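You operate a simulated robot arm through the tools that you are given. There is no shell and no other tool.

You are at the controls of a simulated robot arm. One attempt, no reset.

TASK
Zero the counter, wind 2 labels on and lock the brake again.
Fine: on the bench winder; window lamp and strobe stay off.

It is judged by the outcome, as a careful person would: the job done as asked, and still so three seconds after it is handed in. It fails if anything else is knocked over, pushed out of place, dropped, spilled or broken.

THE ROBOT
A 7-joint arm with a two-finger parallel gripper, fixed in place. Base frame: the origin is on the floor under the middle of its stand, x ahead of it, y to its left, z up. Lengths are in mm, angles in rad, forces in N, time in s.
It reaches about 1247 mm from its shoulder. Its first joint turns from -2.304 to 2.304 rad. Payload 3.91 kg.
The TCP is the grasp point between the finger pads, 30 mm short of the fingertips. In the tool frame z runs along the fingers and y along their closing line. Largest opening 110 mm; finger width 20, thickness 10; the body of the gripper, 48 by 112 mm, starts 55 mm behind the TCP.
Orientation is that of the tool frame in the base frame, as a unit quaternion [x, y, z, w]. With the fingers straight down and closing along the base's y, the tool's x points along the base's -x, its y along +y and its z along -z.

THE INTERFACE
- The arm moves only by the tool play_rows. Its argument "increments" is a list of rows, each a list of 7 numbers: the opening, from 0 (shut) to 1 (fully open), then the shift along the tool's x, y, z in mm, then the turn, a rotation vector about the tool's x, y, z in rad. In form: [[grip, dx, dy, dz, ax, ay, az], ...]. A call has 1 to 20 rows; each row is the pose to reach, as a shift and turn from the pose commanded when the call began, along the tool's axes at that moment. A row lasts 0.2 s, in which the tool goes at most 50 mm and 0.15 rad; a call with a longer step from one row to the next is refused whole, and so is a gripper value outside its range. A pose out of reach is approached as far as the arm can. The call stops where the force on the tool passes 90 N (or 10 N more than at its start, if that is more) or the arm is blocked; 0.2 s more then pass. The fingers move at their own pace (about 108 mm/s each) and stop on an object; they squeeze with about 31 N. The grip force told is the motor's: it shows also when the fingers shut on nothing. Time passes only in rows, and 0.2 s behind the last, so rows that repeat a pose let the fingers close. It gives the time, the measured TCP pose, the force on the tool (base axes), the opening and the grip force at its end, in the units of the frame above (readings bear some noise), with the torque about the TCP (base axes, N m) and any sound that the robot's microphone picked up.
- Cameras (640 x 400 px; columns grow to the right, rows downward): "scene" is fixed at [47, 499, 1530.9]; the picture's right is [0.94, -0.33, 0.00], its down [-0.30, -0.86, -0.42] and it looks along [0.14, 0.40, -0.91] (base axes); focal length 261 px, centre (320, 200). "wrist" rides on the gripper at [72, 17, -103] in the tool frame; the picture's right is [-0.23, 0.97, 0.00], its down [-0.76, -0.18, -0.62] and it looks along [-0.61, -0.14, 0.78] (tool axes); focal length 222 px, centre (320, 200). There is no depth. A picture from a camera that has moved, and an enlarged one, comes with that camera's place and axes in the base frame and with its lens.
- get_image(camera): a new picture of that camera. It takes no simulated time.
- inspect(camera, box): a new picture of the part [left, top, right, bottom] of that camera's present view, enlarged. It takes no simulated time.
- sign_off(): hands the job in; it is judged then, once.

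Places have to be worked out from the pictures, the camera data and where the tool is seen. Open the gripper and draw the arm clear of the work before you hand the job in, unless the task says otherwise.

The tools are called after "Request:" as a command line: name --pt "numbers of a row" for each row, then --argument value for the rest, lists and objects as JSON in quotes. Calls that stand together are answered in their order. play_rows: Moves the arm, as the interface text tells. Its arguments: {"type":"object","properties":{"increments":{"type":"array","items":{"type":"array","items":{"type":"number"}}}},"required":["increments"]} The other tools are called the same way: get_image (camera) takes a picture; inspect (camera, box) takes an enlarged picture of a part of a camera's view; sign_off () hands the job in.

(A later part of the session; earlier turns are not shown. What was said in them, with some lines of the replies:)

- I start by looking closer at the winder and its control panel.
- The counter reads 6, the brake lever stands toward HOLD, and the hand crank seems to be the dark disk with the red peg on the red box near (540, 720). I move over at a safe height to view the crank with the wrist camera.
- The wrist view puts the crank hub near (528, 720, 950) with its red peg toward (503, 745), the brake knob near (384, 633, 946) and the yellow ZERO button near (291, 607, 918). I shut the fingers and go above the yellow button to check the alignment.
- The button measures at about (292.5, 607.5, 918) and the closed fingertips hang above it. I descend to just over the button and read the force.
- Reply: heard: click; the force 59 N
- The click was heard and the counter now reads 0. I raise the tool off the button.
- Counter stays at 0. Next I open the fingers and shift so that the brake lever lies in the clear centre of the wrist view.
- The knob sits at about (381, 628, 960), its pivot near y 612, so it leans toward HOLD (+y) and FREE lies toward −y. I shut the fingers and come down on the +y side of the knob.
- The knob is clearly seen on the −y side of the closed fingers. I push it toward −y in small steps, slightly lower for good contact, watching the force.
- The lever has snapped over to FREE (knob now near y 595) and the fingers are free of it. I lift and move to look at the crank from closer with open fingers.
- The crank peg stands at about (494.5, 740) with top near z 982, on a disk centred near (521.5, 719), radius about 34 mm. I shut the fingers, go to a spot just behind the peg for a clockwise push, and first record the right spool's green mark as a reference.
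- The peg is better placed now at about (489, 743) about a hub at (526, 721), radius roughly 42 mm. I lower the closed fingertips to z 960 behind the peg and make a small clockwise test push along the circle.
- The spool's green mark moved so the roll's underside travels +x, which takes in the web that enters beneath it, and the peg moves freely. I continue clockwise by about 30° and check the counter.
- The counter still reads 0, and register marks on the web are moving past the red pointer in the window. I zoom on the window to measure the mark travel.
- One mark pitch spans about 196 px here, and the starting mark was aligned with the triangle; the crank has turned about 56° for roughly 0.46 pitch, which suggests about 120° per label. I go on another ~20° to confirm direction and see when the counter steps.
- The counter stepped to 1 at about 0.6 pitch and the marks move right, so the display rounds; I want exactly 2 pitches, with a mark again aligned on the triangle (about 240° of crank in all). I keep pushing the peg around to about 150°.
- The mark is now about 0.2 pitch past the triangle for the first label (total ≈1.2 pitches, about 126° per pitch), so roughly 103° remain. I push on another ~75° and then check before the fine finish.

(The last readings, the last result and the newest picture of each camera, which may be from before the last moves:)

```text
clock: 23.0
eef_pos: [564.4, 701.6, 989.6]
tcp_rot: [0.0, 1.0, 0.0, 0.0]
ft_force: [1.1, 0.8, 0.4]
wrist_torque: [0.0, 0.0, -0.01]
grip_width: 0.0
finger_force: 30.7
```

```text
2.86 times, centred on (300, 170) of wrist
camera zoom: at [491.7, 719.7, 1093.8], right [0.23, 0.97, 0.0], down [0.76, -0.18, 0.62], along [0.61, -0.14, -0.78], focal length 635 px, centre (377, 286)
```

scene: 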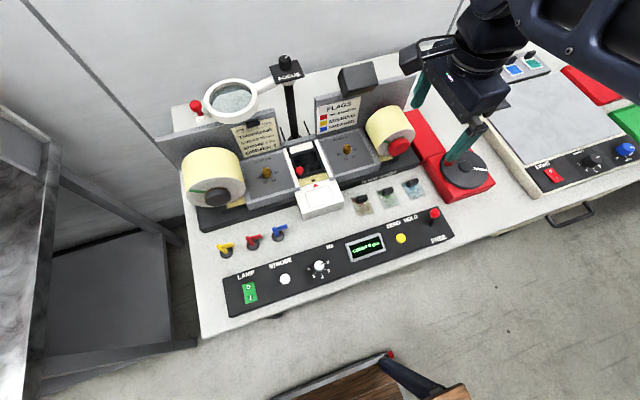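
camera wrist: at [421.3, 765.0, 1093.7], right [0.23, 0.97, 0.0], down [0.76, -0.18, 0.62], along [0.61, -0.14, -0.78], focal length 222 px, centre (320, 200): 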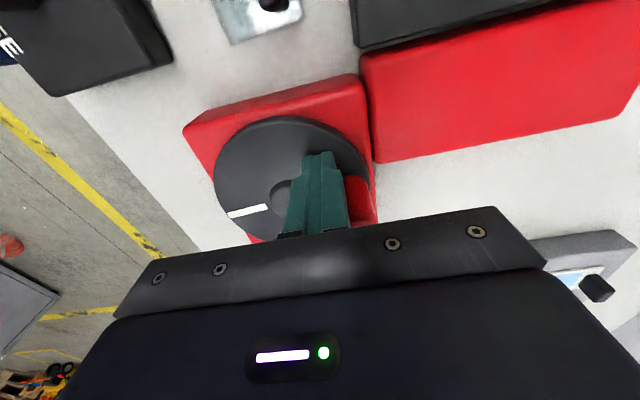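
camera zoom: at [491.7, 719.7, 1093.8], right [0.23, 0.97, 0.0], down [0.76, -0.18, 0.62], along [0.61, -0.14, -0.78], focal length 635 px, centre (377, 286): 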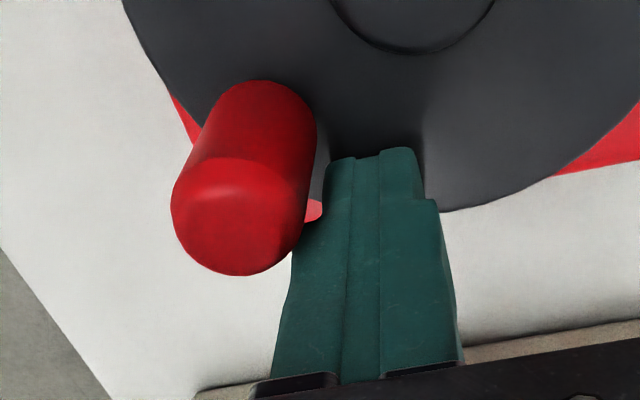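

The counter reads 2 but the next mark is still 0.29 pitch short of the triangle (about 36° of crank). I creep forward slowly by about 20°.

Request:
play_rows --pt "0 0.85 -1.65 0 0 0 0" --pt "0 1.7 -3.25 0 0 0 0" --pt "0 2.7 -4.85 0 0 0 0" --pt "0 3.7 -6.35 0 0 0 0" --pt "0 4.8 -7.85 0 0 0 0" --pt "0 5.9 -9.25 0 0 0 0" --pt "0 7.1 -10.65 0 0 0 0" --pt "0 8.4 -11.95 0 0 0 0" --pt "0 8.4 -11.95 0 0 0 0"

Request:
inspect --camera "scene" --box '[285, 165, 345, 205]'

Request:
inspect --camera "scene" --box '[330, 120, 530, 260]'

Request:
inspect --camera "wrist" --box '[200, 100, 400, 240]'

```text
clock: 25.0
eef_pos: [555.6, 690.1, 989.8]
tcp_rot: [0.0, 1.0, 0.0, 0.0]
ft_force: [0.9, 0.2, -0.2]
wrist_torque: [0.0, 0.04, -0.01]
grip_width: 0.0
finger_force: 31.2
```

```text
10.00 times, centred on (315, 185) of scene
camera zoom: at [47.0, 499.0, 1530.9], right [0.94, -0.33, 0.0], down [-0.3, -0.86, -0.42], along [0.14, 0.4, -0.91], focal length 2606 px, centre (370, 350)
```

zoom: 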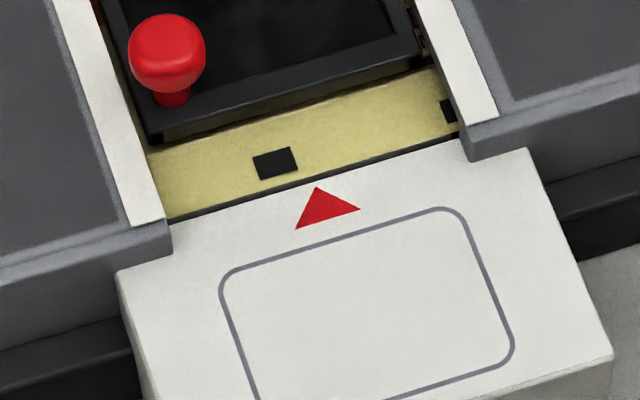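

```text
2.86 times, centred on (430, 190) of scene
camera zoom: at [47.0, 499.0, 1530.9], right [0.94, -0.33, 0.0], down [-0.3, -0.86, -0.42], along [0.14, 0.4, -0.91], focal length 745 px, centre (6, 229)
```

zoom: 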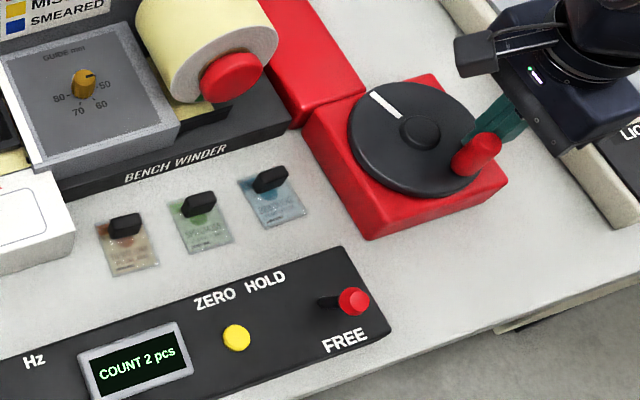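

```text
2.86 times, centred on (300, 170) of wrist
camera zoom: at [483.0, 707.7, 1093.5], right [0.23, 0.97, 0.0], down [0.76, -0.18, 0.62], along [0.61, -0.14, -0.78], focal length 635 px, centre (377, 286)
```

zoom: 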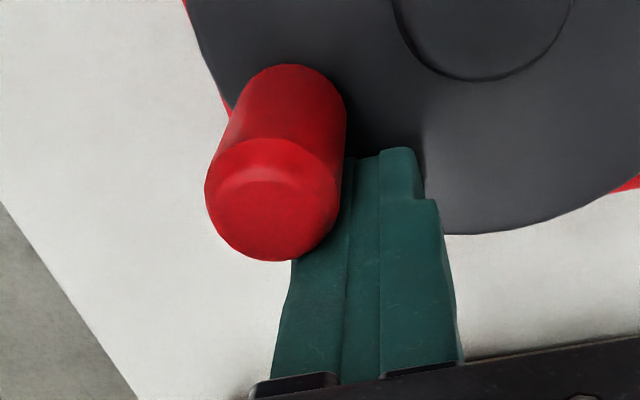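

The mark now needs about 33 px more (0.17 pitch, about 21°). I creep another 15°.

Request:
play_rows --pt "0 1.3 -1.3 0 0 0 0" --pt "0 2.7 -2.5 0 0 0 0" --pt "0 4.1 -3.6 0 0 0 0" --pt "0 5.6 -4.7 0 0 0 0" --pt "0 7.1 -5.7 0 0 0 0" --pt "0 8.7 -6.7 0 0 0 0" --pt "0 8.7 -6.7 0 0 0 0"

Request:
inspect --camera "scene" --box '[285, 165, 345, 205]'

Request:
inspect --camera "scene" --box '[330, 120, 530, 260]'

Request:
inspect --camera "wrist" --box '[200, 100, 400, 240]'

```text
clock: 26.6
eef_pos: [548.1, 683.1, 990.0]
tcp_rot: [0.0, 1.0, 0.0, 0.0]
ft_force: [0.1, -0.2, -0.4]
wrist_torque: [-0.02, 0.01, -0.03]
grip_width: 0.0
finger_force: 30.7
```

```text
10.00 times, centred on (315, 185) of scene
camera zoom: at [47.0, 499.0, 1530.9], right [0.94, -0.33, 0.0], down [-0.3, -0.86, -0.42], along [0.14, 0.4, -0.91], focal length 2606 px, centre (370, 350)
```

zoom: 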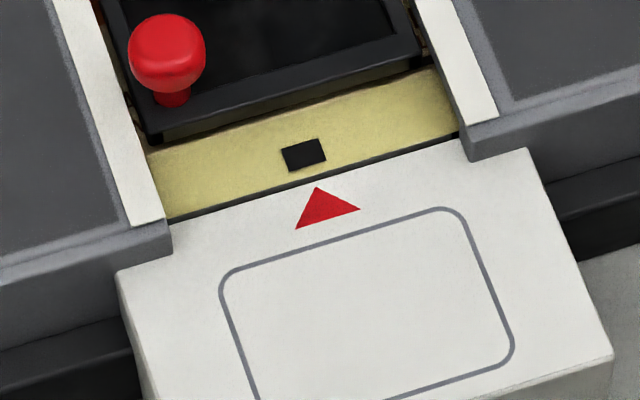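

```text
2.86 times, centred on (430, 190) of scene
camera zoom: at [47.0, 499.0, 1530.9], right [0.94, -0.33, 0.0], down [-0.3, -0.86, -0.42], along [0.14, 0.4, -0.91], focal length 745 px, centre (6, 229)
```

zoom: 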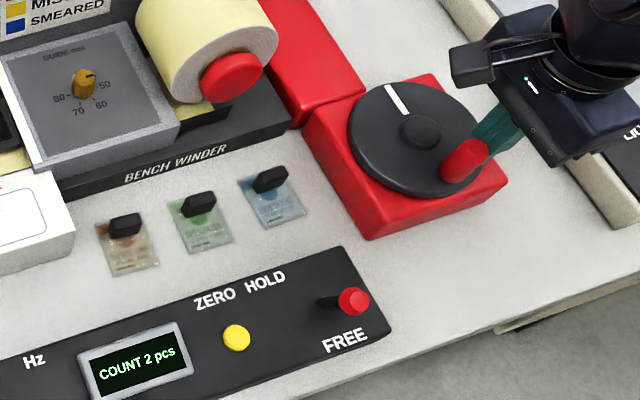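

```text
2.86 times, centred on (300, 170) of wrist
camera zoom: at [474.2, 700.6, 1094.2], right [0.23, 0.97, 0.0], down [0.76, -0.18, 0.62], along [0.61, -0.14, -0.78], focal length 635 px, centre (377, 286)
```

zoom: 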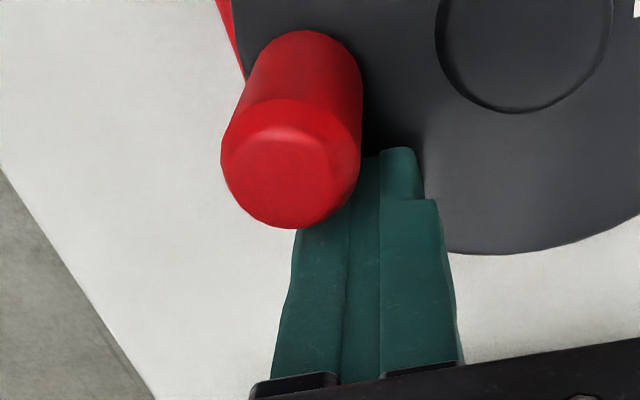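

The mark now sits squarely on the triangle (304,155 versus aligned 305,155) with the counter at 2, matching the start alignment. I back off the peg in +x, lift, and travel toward the front side of the brake lever.

Request:
play_rows --pt "0 -5 0 0 0 0 0" --pt "0 -15 0 0 0 0 0" --pt "0 -15 0 -30 0 0 0" --pt "0 -15 0 -70 0 0 0" --pt "0 -15 0 -110 0 0 0" --pt "0 15 -22 -110 0 0 0" --pt "0 45 -44 -110 0 0 0" --pt "0 75 -66 -110 0 0 0" --pt "0 105 -88 -110 0 0 0" --pt "0 135 -110 -110 0 0 0" --pt "0 165 -132 -110 0 0 0" --pt "0 165 -132 -110 0 0 0"

Request:
inspect --camera "scene" --box '[285, 165, 345, 205]'

Request:
inspect --camera "scene" --box '[330, 120, 530, 260]'

Request:
get_image --camera "wrist"

```text
clock: 29.2
eef_pos: [382.3, 550.8, 1100.4]
tcp_rot: [0.0, 1.0, 0.0, 0.0]
ft_force: [0.0, -0.3, -0.3]
wrist_torque: [-0.06, 0.01, 0.0]
grip_width: 0.0
finger_force: 30.9
```

```text
10.00 times, centred on (315, 185) of scene
camera zoom: at [47.0, 499.0, 1530.9], right [0.94, -0.33, 0.0], down [-0.3, -0.86, -0.42], along [0.14, 0.4, -0.91], focal length 2606 px, centre (370, 350)
```

zoom: 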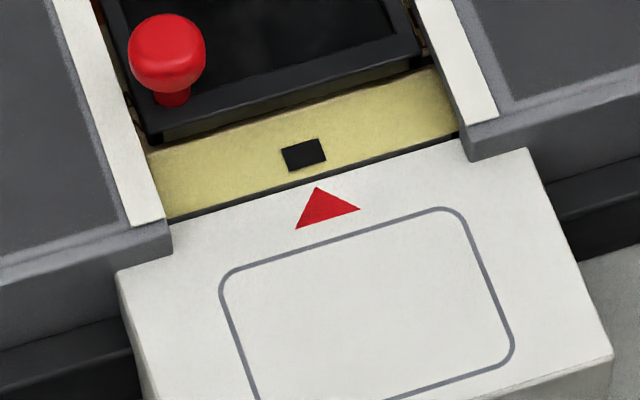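

```text
2.86 times, centred on (430, 190) of scene
camera zoom: at [47.0, 499.0, 1530.9], right [0.94, -0.33, 0.0], down [-0.3, -0.86, -0.42], along [0.14, 0.4, -0.91], focal length 745 px, centre (6, 229)
```

zoom: 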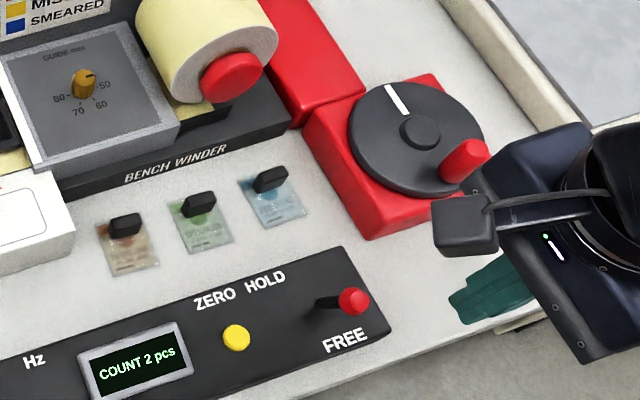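

```text
taken
camera wrist: at [309.2, 569.2, 1204.4], right [0.23, 0.97, 0.0], down [0.76, -0.18, 0.62], along [0.61, -0.14, -0.78], focal length 222 px, centre (320, 200)
```

wrist: 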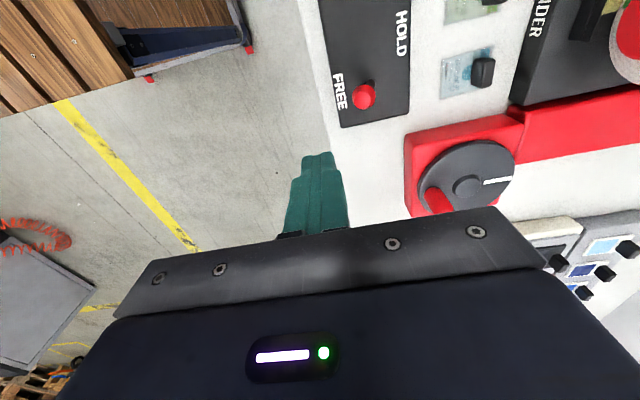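

Count 2 and mark unchanged after backing off; the brake knob is near (380, 597) at FREE. I lower the closed fingers on its −y side.

Request:
play_rows --pt "0 1 0 40 0 0 0" --pt "0 1 0 80 0 0 0" --pt "0 1 0 115 0 0 0" --pt "0 1 0 129 0 0 0" --pt "0 1 0 129 0 0 0"

Request:
get_image --camera "wrist"

Request:
inspect --camera "scene" --box '[340, 160, 500, 260]'

```text
clock: 30.4
eef_pos: [381.4, 551.5, 971.6]
tcp_rot: [0.0, 1.0, 0.0, 0.0]
ft_force: [0.6, -0.3, 0.0]
wrist_torque: [-0.02, 0.01, -0.03]
grip_width: 0.0
finger_force: 30.8
```

```text
taken
camera wrist: at [307.6, 569.1, 1075.7], right [0.23, 0.97, 0.0], down [0.76, -0.18, 0.62], along [0.61, -0.14, -0.78], focal length 222 px, centre (320, 200)
```

wrist: 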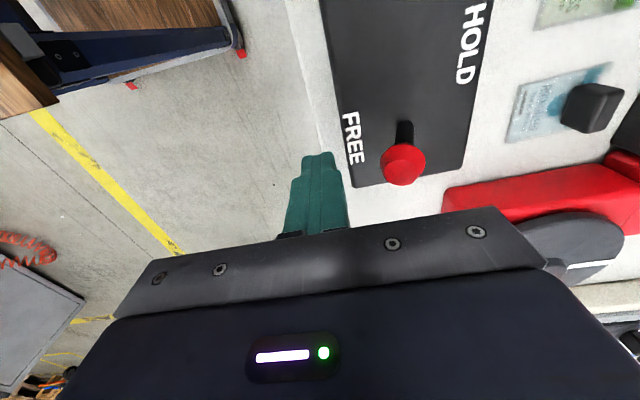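

```text
4.00 times, centred on (420, 210) of scene
camera zoom: at [47.0, 499.0, 1530.9], right [0.94, -0.33, 0.0], down [-0.3, -0.86, -0.42], along [0.14, 0.4, -0.91], focal length 1043 px, centre (-80, 160)
```

zoom: 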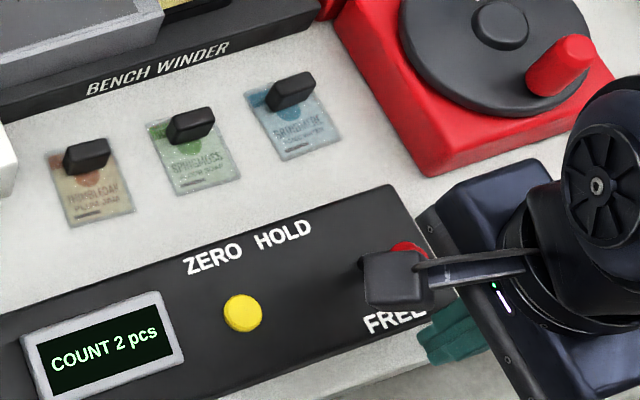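

The knob stands clear on the +y side of the fingers. I push it toward +y (HOLD) in small steps.

Request:
play_rows --pt "0 -1 8 0 0 0 0" --pt "0 -1 14 0 0 0 0" --pt "0 -1 20 0 0 0 0" --pt "0 -1 26 0 0 0 0" --pt "0 -1 32 0 0 0 0" --pt "0 -1 38 0 0 0 0" --pt "0 -1 43 0 0 0 0" --pt "0 -1 47 0 0 0 0"

Request:
get_image --camera "wrist"

Request:
inspect --camera "scene" --box '[340, 160, 500, 260]'

```text
clock: 32.2
eef_pos: [381.9, 597.9, 970.5]
tcp_rot: [0.0, 1.0, 0.0, 0.0]
ft_force: [0.1, -0.5, 0.8]
wrist_torque: [0.06, -0.03, -0.03]
grip_width: 0.0
finger_force: 31.2
```

```text
taken
camera wrist: at [309.1, 615.9, 1075.1], right [0.23, 0.97, 0.0], down [0.76, -0.18, 0.62], along [0.61, -0.14, -0.78], focal length 222 px, centre (320, 200)
```

wrist: 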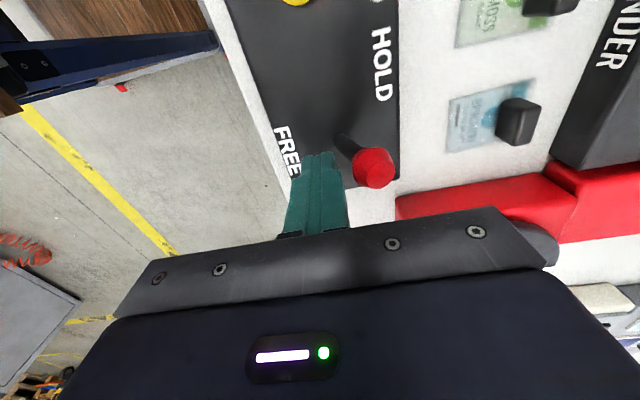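

```text
4.00 times, centred on (420, 210) of scene
camera zoom: at [47.0, 499.0, 1530.9], right [0.94, -0.33, 0.0], down [-0.3, -0.86, -0.42], along [0.14, 0.4, -0.91], focal length 1043 px, centre (-80, 160)
```

zoom: 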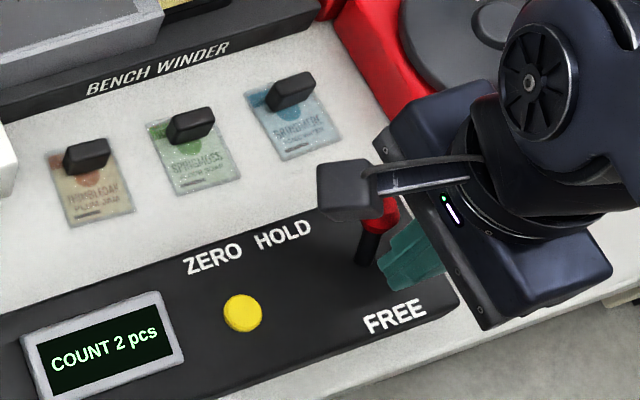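

The lever has gone back over to HOLD with a small gap to the fingers. I draw off in −y, lift away, open the gripper and verify everything.

Request:
play_rows --pt "0 0 -12 0 0 0 0" --pt "0 0 -15 -30 0 0 0" --pt "0 0 -15 -75 0 0 0" --pt "0 15 -20 -120 0 0 0" --pt "0 30 -25 -165 0 0 0" --pt "0.5 45 -30 -210 0 0 0" --pt "1 57 -35 -255 0 0 0" --pt "1 57 -35 -258 0 0 0" --pt "1 57 -35 -258 0 0 0"

Request:
get_image --camera "scene"

Request:
inspect --camera "scene" --box '[340, 160, 500, 260]'

Request:
inspect --camera "scene" --box '[285, 165, 345, 205]'

Request:
inspect --camera "scene" --box '[210, 190, 470, 330]'

Request:
get_image --camera "wrist"

```text
clock: 34.2
eef_pos: [326.4, 563.3, 1229.3]
tcp_rot: [0.001, 1.0, 0.0, 0.0]
ft_force: [0.8, 0.0, 0.2]
wrist_torque: [-0.03, 0.02, -0.01]
grip_width: 109.9
finger_force: 0.0
```

```text
taken
```

scene: 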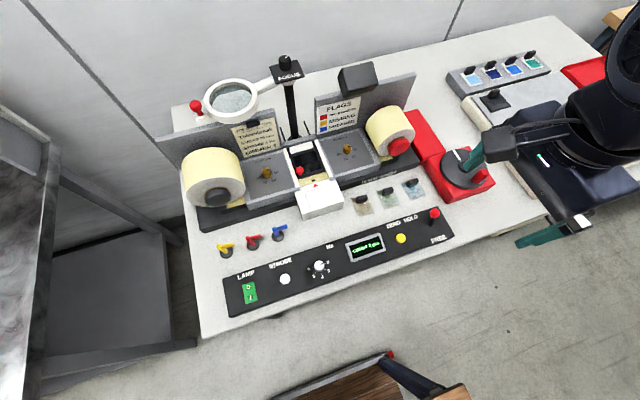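

```text
4.00 times, centred on (420, 210) of scene
camera zoom: at [47.0, 499.0, 1530.9], right [0.94, -0.33, 0.0], down [-0.3, -0.86, -0.42], along [0.14, 0.4, -0.91], focal length 1043 px, centre (-80, 160)
```

zoom: 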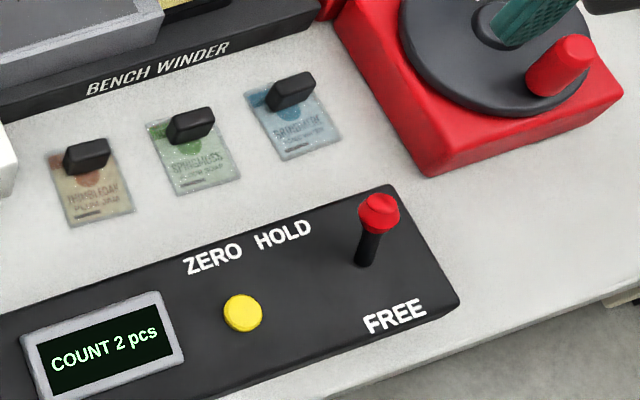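

```text
10.00 times, centred on (315, 185) of scene
camera zoom: at [47.0, 499.0, 1530.9], right [0.94, -0.33, 0.0], down [-0.3, -0.86, -0.42], along [0.14, 0.4, -0.91], focal length 2606 px, centre (370, 350)
```

zoom: 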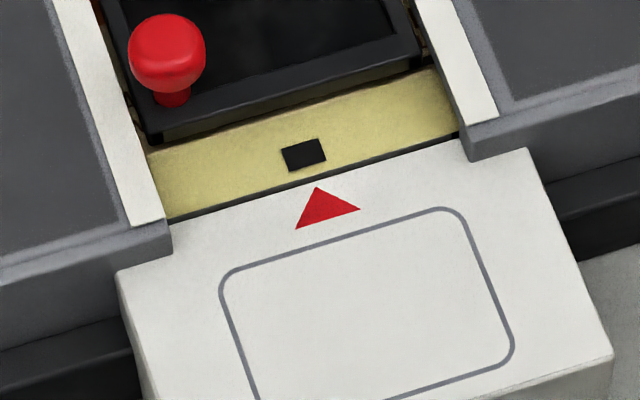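

```text
2.46 times, centred on (340, 260) of scene
camera zoom: at [47.0, 499.0, 1530.9], right [0.94, -0.33, 0.0], down [-0.3, -0.86, -0.42], along [0.14, 0.4, -0.91], focal length 642 px, centre (271, 52)
```

zoom: 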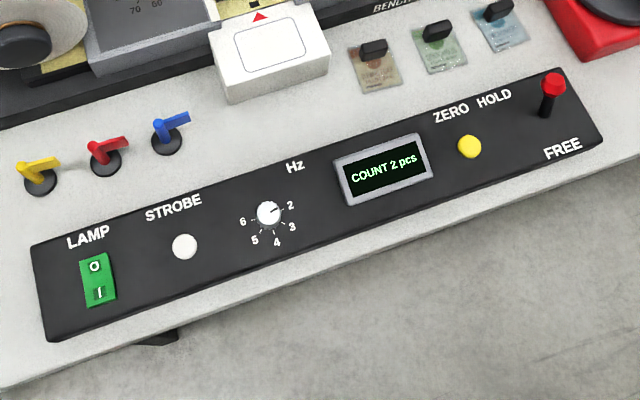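

```text
taken
camera wrist: at [252.2, 580.5, 1333.1], right [0.23, 0.97, 0.0], down [0.76, -0.18, 0.62], along [0.61, -0.14, -0.78], focal length 222 px, centre (320, 200)
```

wrist: 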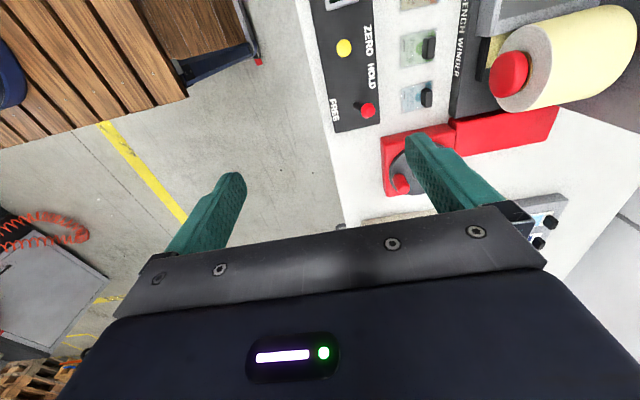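

The counter reads 2, the mark sits on the pointer as it did at the start, and the brake lever is back at HOLD. Lamp, strobe and Hz knob look unchanged, and the arm is clear with the gripper open. I hand the job in.

Request:
sign_off

```text
The job is handed in.
```

The winding job is done and handed in. The counter was zeroed, 2 labels were wound on, and the brake lever is back at HOLD.

- **Counter:** it showed 0 after the reset and reads "COUNT 2 pcs" now.
- **Labels:** the display steps over about half a label early, so I kept winding until a register mark sat on the red pointer again, as it did at the start. It stayed there after I re-locked the brake.
- **Lamp and strobe:** I did not touch them, and the panel there looks the same as before.
- **Arm:** it is back at its starting position, clear of the bench, with the gripper open. I saw nothing knocked over or out of place.
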